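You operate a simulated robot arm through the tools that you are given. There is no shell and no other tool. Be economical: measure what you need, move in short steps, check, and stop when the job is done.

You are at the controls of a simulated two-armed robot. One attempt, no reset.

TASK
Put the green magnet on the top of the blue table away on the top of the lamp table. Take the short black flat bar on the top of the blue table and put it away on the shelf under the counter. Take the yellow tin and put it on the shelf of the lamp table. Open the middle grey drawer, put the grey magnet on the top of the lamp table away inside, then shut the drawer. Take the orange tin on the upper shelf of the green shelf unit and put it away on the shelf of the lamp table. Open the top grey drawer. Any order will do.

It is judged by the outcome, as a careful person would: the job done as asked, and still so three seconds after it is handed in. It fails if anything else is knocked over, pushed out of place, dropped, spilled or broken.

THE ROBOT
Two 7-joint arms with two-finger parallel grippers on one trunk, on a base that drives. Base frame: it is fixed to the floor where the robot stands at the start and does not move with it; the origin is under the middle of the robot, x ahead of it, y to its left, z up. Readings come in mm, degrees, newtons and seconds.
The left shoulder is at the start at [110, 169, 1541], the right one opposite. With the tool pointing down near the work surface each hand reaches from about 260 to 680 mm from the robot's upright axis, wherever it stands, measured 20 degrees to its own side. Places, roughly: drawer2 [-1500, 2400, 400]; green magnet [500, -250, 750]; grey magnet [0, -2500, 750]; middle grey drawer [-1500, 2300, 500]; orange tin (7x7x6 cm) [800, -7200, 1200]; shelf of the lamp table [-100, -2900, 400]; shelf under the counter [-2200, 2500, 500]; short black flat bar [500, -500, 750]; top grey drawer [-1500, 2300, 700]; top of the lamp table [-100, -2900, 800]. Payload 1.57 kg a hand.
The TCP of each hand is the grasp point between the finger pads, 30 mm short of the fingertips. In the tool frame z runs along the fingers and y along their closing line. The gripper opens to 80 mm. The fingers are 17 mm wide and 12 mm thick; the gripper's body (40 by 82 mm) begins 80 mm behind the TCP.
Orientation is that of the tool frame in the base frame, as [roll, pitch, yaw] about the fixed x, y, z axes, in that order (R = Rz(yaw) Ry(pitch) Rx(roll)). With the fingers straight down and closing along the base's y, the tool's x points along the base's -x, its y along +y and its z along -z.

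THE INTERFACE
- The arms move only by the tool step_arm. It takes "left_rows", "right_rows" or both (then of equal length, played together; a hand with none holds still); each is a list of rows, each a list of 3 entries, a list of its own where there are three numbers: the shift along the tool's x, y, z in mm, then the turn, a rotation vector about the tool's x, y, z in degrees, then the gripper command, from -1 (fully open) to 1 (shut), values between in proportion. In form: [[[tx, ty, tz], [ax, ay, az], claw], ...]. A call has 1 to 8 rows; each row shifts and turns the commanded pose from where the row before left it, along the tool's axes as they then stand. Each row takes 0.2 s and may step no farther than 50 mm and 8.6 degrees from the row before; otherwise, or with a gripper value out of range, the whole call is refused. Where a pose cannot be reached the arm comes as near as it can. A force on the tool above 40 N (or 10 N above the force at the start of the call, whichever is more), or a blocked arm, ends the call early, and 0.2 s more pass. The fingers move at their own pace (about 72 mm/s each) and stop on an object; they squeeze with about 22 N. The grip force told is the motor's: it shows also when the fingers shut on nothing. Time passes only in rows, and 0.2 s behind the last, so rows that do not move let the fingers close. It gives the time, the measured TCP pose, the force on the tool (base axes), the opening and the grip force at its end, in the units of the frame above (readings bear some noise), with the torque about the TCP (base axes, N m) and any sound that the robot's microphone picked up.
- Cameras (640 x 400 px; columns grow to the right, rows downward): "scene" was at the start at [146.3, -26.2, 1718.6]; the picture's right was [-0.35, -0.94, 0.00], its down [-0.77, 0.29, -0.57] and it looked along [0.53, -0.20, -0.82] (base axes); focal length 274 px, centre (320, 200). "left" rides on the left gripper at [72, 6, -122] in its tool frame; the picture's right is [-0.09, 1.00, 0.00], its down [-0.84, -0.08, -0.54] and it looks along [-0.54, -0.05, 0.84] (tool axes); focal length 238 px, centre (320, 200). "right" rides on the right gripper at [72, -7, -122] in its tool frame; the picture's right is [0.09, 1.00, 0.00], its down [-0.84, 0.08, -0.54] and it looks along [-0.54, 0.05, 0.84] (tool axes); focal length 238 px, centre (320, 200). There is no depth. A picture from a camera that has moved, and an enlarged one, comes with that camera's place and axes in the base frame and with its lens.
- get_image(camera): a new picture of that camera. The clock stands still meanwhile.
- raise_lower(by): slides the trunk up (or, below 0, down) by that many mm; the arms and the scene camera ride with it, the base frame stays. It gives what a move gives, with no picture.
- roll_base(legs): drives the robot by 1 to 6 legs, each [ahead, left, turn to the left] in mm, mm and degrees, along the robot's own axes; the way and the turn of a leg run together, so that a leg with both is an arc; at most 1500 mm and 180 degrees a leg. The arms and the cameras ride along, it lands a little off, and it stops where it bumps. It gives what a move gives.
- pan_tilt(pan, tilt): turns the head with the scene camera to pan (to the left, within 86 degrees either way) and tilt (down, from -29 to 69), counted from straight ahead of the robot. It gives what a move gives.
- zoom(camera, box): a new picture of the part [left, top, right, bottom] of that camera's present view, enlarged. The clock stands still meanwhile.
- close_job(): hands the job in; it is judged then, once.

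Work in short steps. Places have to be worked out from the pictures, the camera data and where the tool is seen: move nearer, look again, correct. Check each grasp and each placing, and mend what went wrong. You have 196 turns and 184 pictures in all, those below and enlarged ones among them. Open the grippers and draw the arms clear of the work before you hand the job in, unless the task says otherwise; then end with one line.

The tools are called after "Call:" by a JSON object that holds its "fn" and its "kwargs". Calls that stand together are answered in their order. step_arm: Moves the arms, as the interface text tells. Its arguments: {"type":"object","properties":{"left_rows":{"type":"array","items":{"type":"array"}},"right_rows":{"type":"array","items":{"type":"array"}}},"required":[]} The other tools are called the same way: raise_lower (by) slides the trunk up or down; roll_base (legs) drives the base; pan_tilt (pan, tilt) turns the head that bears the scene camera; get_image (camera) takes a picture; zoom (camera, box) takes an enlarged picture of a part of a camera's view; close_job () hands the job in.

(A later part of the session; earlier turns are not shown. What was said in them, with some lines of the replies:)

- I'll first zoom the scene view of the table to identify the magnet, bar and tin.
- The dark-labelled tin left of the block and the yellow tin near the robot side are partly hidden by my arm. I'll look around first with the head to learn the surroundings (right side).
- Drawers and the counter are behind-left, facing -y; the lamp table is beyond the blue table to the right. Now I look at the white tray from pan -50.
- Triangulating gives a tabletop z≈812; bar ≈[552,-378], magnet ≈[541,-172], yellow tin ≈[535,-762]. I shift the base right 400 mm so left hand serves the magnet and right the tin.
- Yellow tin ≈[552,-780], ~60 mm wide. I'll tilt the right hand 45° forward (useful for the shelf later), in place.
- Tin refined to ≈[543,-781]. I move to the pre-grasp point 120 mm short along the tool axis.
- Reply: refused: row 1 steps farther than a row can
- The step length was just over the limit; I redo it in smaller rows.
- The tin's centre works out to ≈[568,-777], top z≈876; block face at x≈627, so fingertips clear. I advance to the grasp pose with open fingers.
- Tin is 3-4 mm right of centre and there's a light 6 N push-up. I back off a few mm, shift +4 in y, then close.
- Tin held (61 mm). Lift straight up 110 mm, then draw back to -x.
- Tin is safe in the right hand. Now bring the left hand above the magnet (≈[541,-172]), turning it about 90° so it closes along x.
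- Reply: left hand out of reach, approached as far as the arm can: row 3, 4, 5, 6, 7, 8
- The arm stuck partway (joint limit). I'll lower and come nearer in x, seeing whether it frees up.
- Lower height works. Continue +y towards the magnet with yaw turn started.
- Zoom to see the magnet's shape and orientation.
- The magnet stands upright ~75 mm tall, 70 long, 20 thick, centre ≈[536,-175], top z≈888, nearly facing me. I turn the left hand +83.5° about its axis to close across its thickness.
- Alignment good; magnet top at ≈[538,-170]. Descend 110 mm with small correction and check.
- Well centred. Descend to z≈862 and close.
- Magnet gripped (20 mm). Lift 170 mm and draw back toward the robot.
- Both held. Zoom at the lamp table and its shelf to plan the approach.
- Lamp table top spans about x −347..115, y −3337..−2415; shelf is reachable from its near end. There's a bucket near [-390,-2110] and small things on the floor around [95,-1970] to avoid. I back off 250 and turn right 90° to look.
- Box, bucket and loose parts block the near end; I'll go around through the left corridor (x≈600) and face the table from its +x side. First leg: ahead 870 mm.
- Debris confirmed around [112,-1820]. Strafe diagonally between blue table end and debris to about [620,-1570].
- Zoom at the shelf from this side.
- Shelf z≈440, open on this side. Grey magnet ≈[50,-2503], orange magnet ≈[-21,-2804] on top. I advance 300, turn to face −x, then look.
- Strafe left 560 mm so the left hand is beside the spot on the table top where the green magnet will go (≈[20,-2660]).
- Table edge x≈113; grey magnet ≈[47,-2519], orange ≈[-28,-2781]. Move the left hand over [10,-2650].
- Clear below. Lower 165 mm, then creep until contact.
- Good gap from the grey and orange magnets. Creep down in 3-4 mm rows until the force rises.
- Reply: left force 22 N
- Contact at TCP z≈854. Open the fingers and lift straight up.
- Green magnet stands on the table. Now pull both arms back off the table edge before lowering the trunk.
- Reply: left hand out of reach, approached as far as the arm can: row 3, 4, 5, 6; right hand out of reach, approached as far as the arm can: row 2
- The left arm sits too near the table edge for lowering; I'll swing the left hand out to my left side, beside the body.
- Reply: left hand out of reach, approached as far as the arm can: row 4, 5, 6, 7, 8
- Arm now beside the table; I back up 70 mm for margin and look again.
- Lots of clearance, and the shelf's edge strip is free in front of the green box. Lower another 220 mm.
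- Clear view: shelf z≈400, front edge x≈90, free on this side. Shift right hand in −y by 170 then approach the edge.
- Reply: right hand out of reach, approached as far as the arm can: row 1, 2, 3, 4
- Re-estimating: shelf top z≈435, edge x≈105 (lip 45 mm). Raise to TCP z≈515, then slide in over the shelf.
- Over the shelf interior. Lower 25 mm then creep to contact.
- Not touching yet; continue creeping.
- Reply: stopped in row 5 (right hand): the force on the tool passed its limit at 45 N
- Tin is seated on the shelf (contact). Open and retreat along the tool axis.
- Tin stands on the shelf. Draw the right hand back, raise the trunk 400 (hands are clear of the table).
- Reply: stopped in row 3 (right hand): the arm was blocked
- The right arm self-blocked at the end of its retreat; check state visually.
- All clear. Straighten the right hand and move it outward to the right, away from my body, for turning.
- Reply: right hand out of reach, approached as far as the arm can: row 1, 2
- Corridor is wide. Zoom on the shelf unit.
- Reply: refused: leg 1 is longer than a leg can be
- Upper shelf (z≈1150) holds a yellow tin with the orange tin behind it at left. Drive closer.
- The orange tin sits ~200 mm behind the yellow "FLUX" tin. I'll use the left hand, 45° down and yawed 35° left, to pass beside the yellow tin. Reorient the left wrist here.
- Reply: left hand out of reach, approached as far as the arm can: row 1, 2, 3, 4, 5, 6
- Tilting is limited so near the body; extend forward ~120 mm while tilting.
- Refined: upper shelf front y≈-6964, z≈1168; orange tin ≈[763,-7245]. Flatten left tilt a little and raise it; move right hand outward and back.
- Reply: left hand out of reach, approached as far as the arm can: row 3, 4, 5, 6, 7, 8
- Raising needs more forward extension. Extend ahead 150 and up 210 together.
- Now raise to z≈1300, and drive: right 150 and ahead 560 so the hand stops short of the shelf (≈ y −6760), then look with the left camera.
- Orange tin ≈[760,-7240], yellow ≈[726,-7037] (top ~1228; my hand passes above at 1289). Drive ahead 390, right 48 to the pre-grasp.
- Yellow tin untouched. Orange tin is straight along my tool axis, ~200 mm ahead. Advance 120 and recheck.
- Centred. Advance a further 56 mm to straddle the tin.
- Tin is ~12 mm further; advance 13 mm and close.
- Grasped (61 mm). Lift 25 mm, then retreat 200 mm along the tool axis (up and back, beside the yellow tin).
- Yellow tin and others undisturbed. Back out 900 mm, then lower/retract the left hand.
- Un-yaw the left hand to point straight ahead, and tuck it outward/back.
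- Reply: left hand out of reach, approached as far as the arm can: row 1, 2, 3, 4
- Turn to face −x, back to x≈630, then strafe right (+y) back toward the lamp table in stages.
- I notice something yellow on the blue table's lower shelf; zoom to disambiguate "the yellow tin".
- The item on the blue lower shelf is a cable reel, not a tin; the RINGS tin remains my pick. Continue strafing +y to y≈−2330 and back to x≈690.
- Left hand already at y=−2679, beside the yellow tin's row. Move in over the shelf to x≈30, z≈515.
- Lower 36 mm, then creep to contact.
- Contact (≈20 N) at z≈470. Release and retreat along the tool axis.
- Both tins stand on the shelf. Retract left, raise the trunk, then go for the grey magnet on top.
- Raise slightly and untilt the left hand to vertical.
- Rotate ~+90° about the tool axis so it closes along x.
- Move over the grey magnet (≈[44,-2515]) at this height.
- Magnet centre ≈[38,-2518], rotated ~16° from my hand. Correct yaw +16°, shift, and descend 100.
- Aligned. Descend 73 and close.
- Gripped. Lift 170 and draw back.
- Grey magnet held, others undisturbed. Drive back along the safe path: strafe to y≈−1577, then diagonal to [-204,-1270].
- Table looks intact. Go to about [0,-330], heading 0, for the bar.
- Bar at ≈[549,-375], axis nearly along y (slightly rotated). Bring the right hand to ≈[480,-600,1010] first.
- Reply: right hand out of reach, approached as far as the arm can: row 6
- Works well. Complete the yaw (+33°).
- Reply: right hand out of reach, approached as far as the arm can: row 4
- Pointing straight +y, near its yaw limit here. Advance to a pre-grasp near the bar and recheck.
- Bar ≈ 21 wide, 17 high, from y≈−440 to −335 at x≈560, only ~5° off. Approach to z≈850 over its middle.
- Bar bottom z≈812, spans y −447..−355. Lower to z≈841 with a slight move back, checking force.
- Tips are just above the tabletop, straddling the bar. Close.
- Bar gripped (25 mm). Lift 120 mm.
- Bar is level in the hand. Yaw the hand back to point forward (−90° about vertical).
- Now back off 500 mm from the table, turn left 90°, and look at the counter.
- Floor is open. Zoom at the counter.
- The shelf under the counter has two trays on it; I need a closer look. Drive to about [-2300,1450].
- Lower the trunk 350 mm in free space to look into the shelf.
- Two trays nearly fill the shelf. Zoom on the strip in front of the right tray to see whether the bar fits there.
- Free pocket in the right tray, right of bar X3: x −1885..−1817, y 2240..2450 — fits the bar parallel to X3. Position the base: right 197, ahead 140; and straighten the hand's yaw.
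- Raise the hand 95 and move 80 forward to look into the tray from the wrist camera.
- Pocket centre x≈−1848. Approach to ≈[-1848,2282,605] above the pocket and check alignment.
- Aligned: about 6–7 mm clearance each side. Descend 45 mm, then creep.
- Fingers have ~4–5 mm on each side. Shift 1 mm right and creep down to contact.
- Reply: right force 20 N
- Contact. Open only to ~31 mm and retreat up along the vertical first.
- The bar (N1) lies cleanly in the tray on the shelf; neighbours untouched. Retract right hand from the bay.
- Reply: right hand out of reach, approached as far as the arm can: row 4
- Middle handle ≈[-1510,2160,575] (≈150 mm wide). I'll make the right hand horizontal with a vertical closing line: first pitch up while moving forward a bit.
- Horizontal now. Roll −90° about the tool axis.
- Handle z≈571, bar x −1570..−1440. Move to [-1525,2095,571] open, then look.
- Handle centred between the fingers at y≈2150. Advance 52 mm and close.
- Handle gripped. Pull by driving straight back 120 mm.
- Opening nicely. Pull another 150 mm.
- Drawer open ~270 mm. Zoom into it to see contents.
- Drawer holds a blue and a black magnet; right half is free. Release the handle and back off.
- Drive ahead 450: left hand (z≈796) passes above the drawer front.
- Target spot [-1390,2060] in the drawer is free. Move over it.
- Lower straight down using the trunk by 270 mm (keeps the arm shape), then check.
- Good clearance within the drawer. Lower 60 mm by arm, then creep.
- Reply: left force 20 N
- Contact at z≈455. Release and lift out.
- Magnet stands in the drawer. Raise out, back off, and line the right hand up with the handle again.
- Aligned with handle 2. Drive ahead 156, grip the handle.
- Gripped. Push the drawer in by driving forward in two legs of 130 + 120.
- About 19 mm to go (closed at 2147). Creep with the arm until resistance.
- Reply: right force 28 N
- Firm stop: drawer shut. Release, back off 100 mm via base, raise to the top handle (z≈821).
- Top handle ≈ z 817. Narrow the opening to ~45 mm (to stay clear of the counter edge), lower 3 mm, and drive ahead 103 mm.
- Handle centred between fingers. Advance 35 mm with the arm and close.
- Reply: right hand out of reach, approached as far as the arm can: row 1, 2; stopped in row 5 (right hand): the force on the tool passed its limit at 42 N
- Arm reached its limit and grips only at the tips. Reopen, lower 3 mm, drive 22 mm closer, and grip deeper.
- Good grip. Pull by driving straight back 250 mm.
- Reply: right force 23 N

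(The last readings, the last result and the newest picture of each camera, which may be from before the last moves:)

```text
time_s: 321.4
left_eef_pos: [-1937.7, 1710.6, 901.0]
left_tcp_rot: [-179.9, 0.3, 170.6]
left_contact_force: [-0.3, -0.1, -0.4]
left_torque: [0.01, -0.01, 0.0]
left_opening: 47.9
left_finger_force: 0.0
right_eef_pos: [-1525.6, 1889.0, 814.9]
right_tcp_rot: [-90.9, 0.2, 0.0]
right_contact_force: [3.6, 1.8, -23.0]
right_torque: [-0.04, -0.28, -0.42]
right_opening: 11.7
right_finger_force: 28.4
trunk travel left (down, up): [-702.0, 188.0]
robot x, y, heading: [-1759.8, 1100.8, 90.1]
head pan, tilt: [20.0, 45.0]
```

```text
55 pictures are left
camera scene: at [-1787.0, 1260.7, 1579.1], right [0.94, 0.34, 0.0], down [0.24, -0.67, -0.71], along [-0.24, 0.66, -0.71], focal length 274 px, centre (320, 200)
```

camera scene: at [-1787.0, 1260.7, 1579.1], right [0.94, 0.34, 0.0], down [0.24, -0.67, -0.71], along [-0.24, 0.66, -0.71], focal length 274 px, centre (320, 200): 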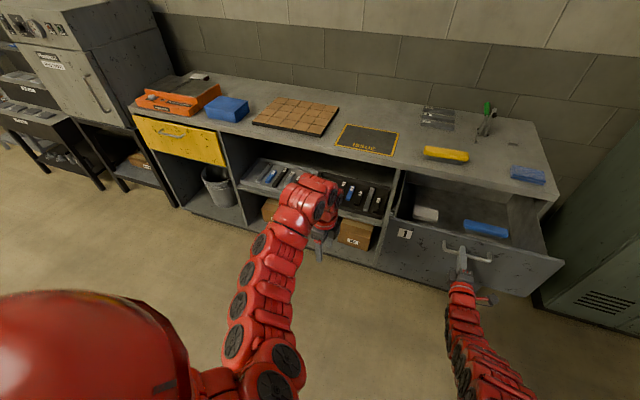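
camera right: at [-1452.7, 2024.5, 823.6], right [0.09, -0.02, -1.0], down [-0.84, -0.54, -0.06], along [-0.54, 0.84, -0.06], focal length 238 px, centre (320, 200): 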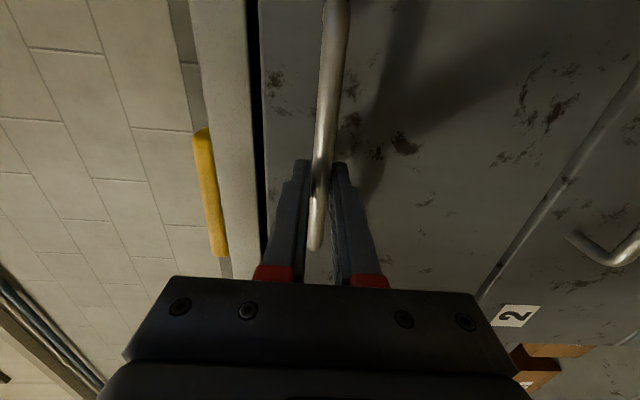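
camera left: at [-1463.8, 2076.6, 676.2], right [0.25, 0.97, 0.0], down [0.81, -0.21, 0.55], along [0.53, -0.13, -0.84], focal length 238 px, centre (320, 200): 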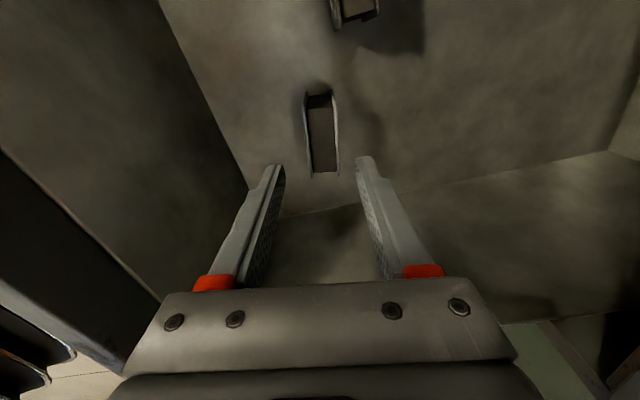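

Open 260 mm. Pull another 70 mm for a clearly open drawer.

Call:
{"fn": "roll_base", "kwargs": {"legs": [[-70, 0, 0]]}}

Call:
{"fn": "step_arm", "kwargs": {"right_rows": [[[0, 0, 0], [0, 0, 0], -0.12], [[0, 0, 0], [0, 0, 0], -0.12], [[0, 0, 0], [0, 0, 0], -0.12]]}}

Call:
{"fn": "get_image", "kwargs": {"camera": "right"}}

Call:
{"fn": "get_image", "kwargs": {"camera": "scene"}}

```text
time_s: 322.4
left_eef_pos: [-1938.6, 1640.6, 899.9]
left_tcp_rot: [179.9, 0.3, 170.6]
left_contact_force: [0.3, -0.4, 0.2]
left_torque: [0.01, -0.01, 0.0]
left_opening: 48.0
left_finger_force: 0.1
right_eef_pos: [-1525.0, 1817.3, 815.0]
right_tcp_rot: [-91.0, 0.3, 0.1]
right_contact_force: [2.3, 1.6, -15.0]
right_torque: [0.02, -0.24, -0.53]
right_opening: 11.8
right_finger_force: 29.0
trunk travel left (down, up): [-702.0, 188.0]
robot x, y, heading: [-1758.7, 1031.4, 89.8]
head pan, tilt: [20.0, 45.0]
```

```text
time_s: 323.2
left_eef_pos: [-1939.0, 1640.0, 901.7]
left_tcp_rot: [-180.0, 0.4, 170.6]
left_contact_force: [0.2, -0.3, 0.5]
left_torque: [0.03, 0.0, -0.01]
left_opening: 48.3
left_finger_force: 0.1
right_eef_pos: [-1525.8, 1817.6, 816.3]
right_tcp_rot: [-91.0, 0.2, 0.0]
right_contact_force: [0.4, -0.3, 0.2]
right_torque: [0.02, 0.01, 0.0]
right_opening: 44.8
right_finger_force: 0.1
trunk travel left (down, up): [-702.0, 188.0]
robot x, y, heading: [-1760.3, 1029.7, 90.0]
head pan, tilt: [20.0, 45.0]
```

```text
54 pictures are left
camera right: at [-1453.6, 1695.1, 824.6], right [0.09, -0.02, -1.0], down [-0.84, -0.54, -0.07], along [-0.54, 0.84, -0.06], focal length 238 px, centre (320, 200)
```

right: 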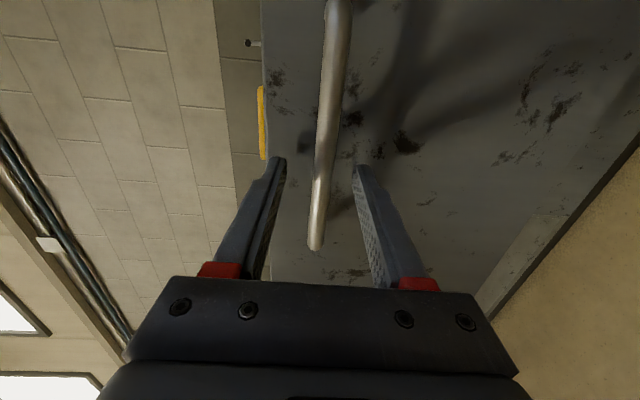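

```text
53 pictures are left
camera scene: at [-1788.9, 1187.2, 1579.4], right [0.94, 0.34, 0.0], down [0.24, -0.66, -0.71], along [-0.24, 0.66, -0.71], focal length 274 px, centre (320, 200)
```

scene: 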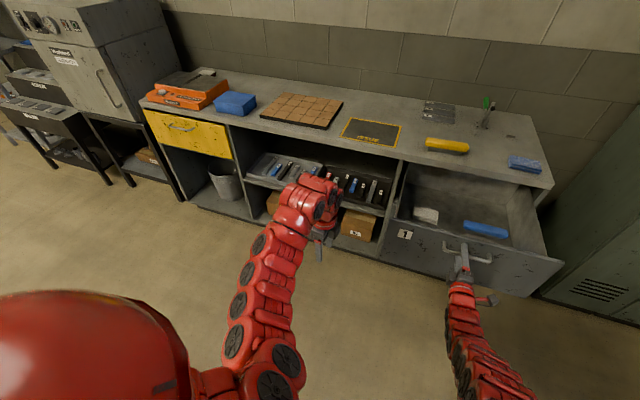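

Released. Back off 350 mm and verify the drawers and tray.

Call:
{"fn": "roll_base", "kwargs": {"legs": [[-350, 0, 0]]}}

Call:
{"fn": "pan_tilt", "kwargs": {"pan": -3, "tilt": 35}}

Call:
{"fn": "zoom", "kwargs": {"camera": "scene", "box": [170, 60, 490, 260]}}

```text
time_s: 325.4
left_eef_pos: [-1938.8, 1297.4, 901.2]
left_tcp_rot: [179.9, 0.3, 170.7]
left_contact_force: [0.0, -0.5, 0.1]
left_torque: [0.01, -0.02, 0.05]
left_opening: 47.9
left_finger_force: 0.0
right_eef_pos: [-1527.3, 1476.0, 816.6]
right_tcp_rot: [-90.9, 0.3, 0.1]
right_contact_force: [-0.2, -0.5, 0.0]
right_torque: [-0.03, 0.01, 0.01]
right_opening: 44.5
right_finger_force: 0.0
trunk travel left (down, up): [-702.0, 188.0]
robot x, y, heading: [-1759.4, 694.1, 90.2]
head pan, tilt: [20.0, 45.0]
```

```text
time_s: 326.3
left_eef_pos: [-1939.3, 1298.2, 900.8]
left_tcp_rot: [-180.0, 0.4, 170.7]
left_contact_force: [-0.2, -0.6, -0.1]
left_torque: [-0.03, 0.0, -0.01]
left_opening: 47.9
left_finger_force: 0.0
right_eef_pos: [-1526.7, 1477.2, 815.9]
right_tcp_rot: [-90.9, 0.2, 0.1]
right_contact_force: [-0.2, -0.7, 0.2]
right_torque: [0.02, 0.01, -0.03]
right_opening: 44.9
right_finger_force: 0.1
trunk travel left (down, up): [-702.0, 188.0]
robot x, y, heading: [-1757.6, 690.0, 90.4]
head pan, tilt: [-3.0, 35.0]
```

```text
2.00 times, centred on (330, 160) of scene
camera zoom: at [-1756.3, 858.1, 1594.2], right [1.0, -0.05, 0.0], down [-0.03, -0.57, -0.82], along [0.04, 0.82, -0.57], focal length 547 px, centre (300, 280)
```

zoom: 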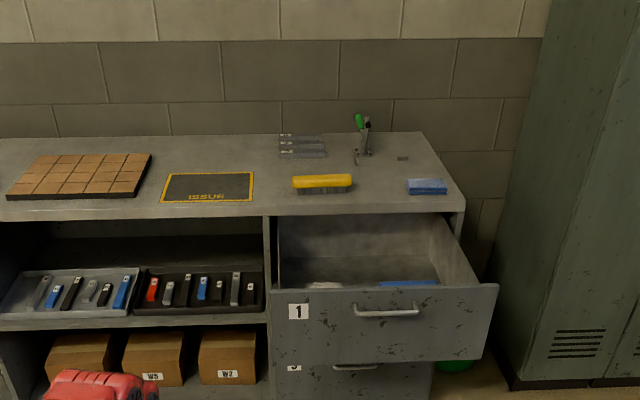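

Everything is in order: bar on the shelf, middle drawer shut, top drawer open. Open both grippers fully and hand in.

Call:
{"fn": "step_arm", "kwargs": {"left_rows": [[[0, 0, 0], [0, 0, 0], -1], [[0, 0, 0], [0, 0, 0], -1]], "right_rows": [[[0, 0, 0], [0, 0, 0], -1], [[0, 0, 0], [0, 0, 0], -1]]}}

Call:
{"fn": "close_job", "kwargs": {}}

```text
time_s: 326.9
left_eef_pos: [-1939.7, 1297.7, 901.0]
left_tcp_rot: [180.0, 0.4, 170.7]
left_contact_force: [0.3, -0.2, 0.1]
left_torque: [0.01, 0.0, -0.01]
left_opening: 80.0
left_finger_force: 0.1
right_eef_pos: [-1526.1, 1476.1, 815.7]
right_tcp_rot: [-90.8, 0.2, 0.1]
right_contact_force: [0.7, 0.7, -0.4]
right_torque: [-0.02, -0.04, -0.02]
right_opening: 80.3
right_finger_force: 0.0
trunk travel left (down, up): [-702.0, 188.0]
robot x, y, heading: [-1758.1, 691.3, 90.3]
head pan, tilt: [-3.0, 35.0]
```

```text
The job is handed in.
```

I did all six tasks and handed the job in, but two were judgement calls: there were two yellow tins, so I took the "RINGS" one from the blue table and left the "FLUX" one on the green shelf unit, and the black bar is in a free slot of a tray on the shelf under the counter because the trays left no room beside them.
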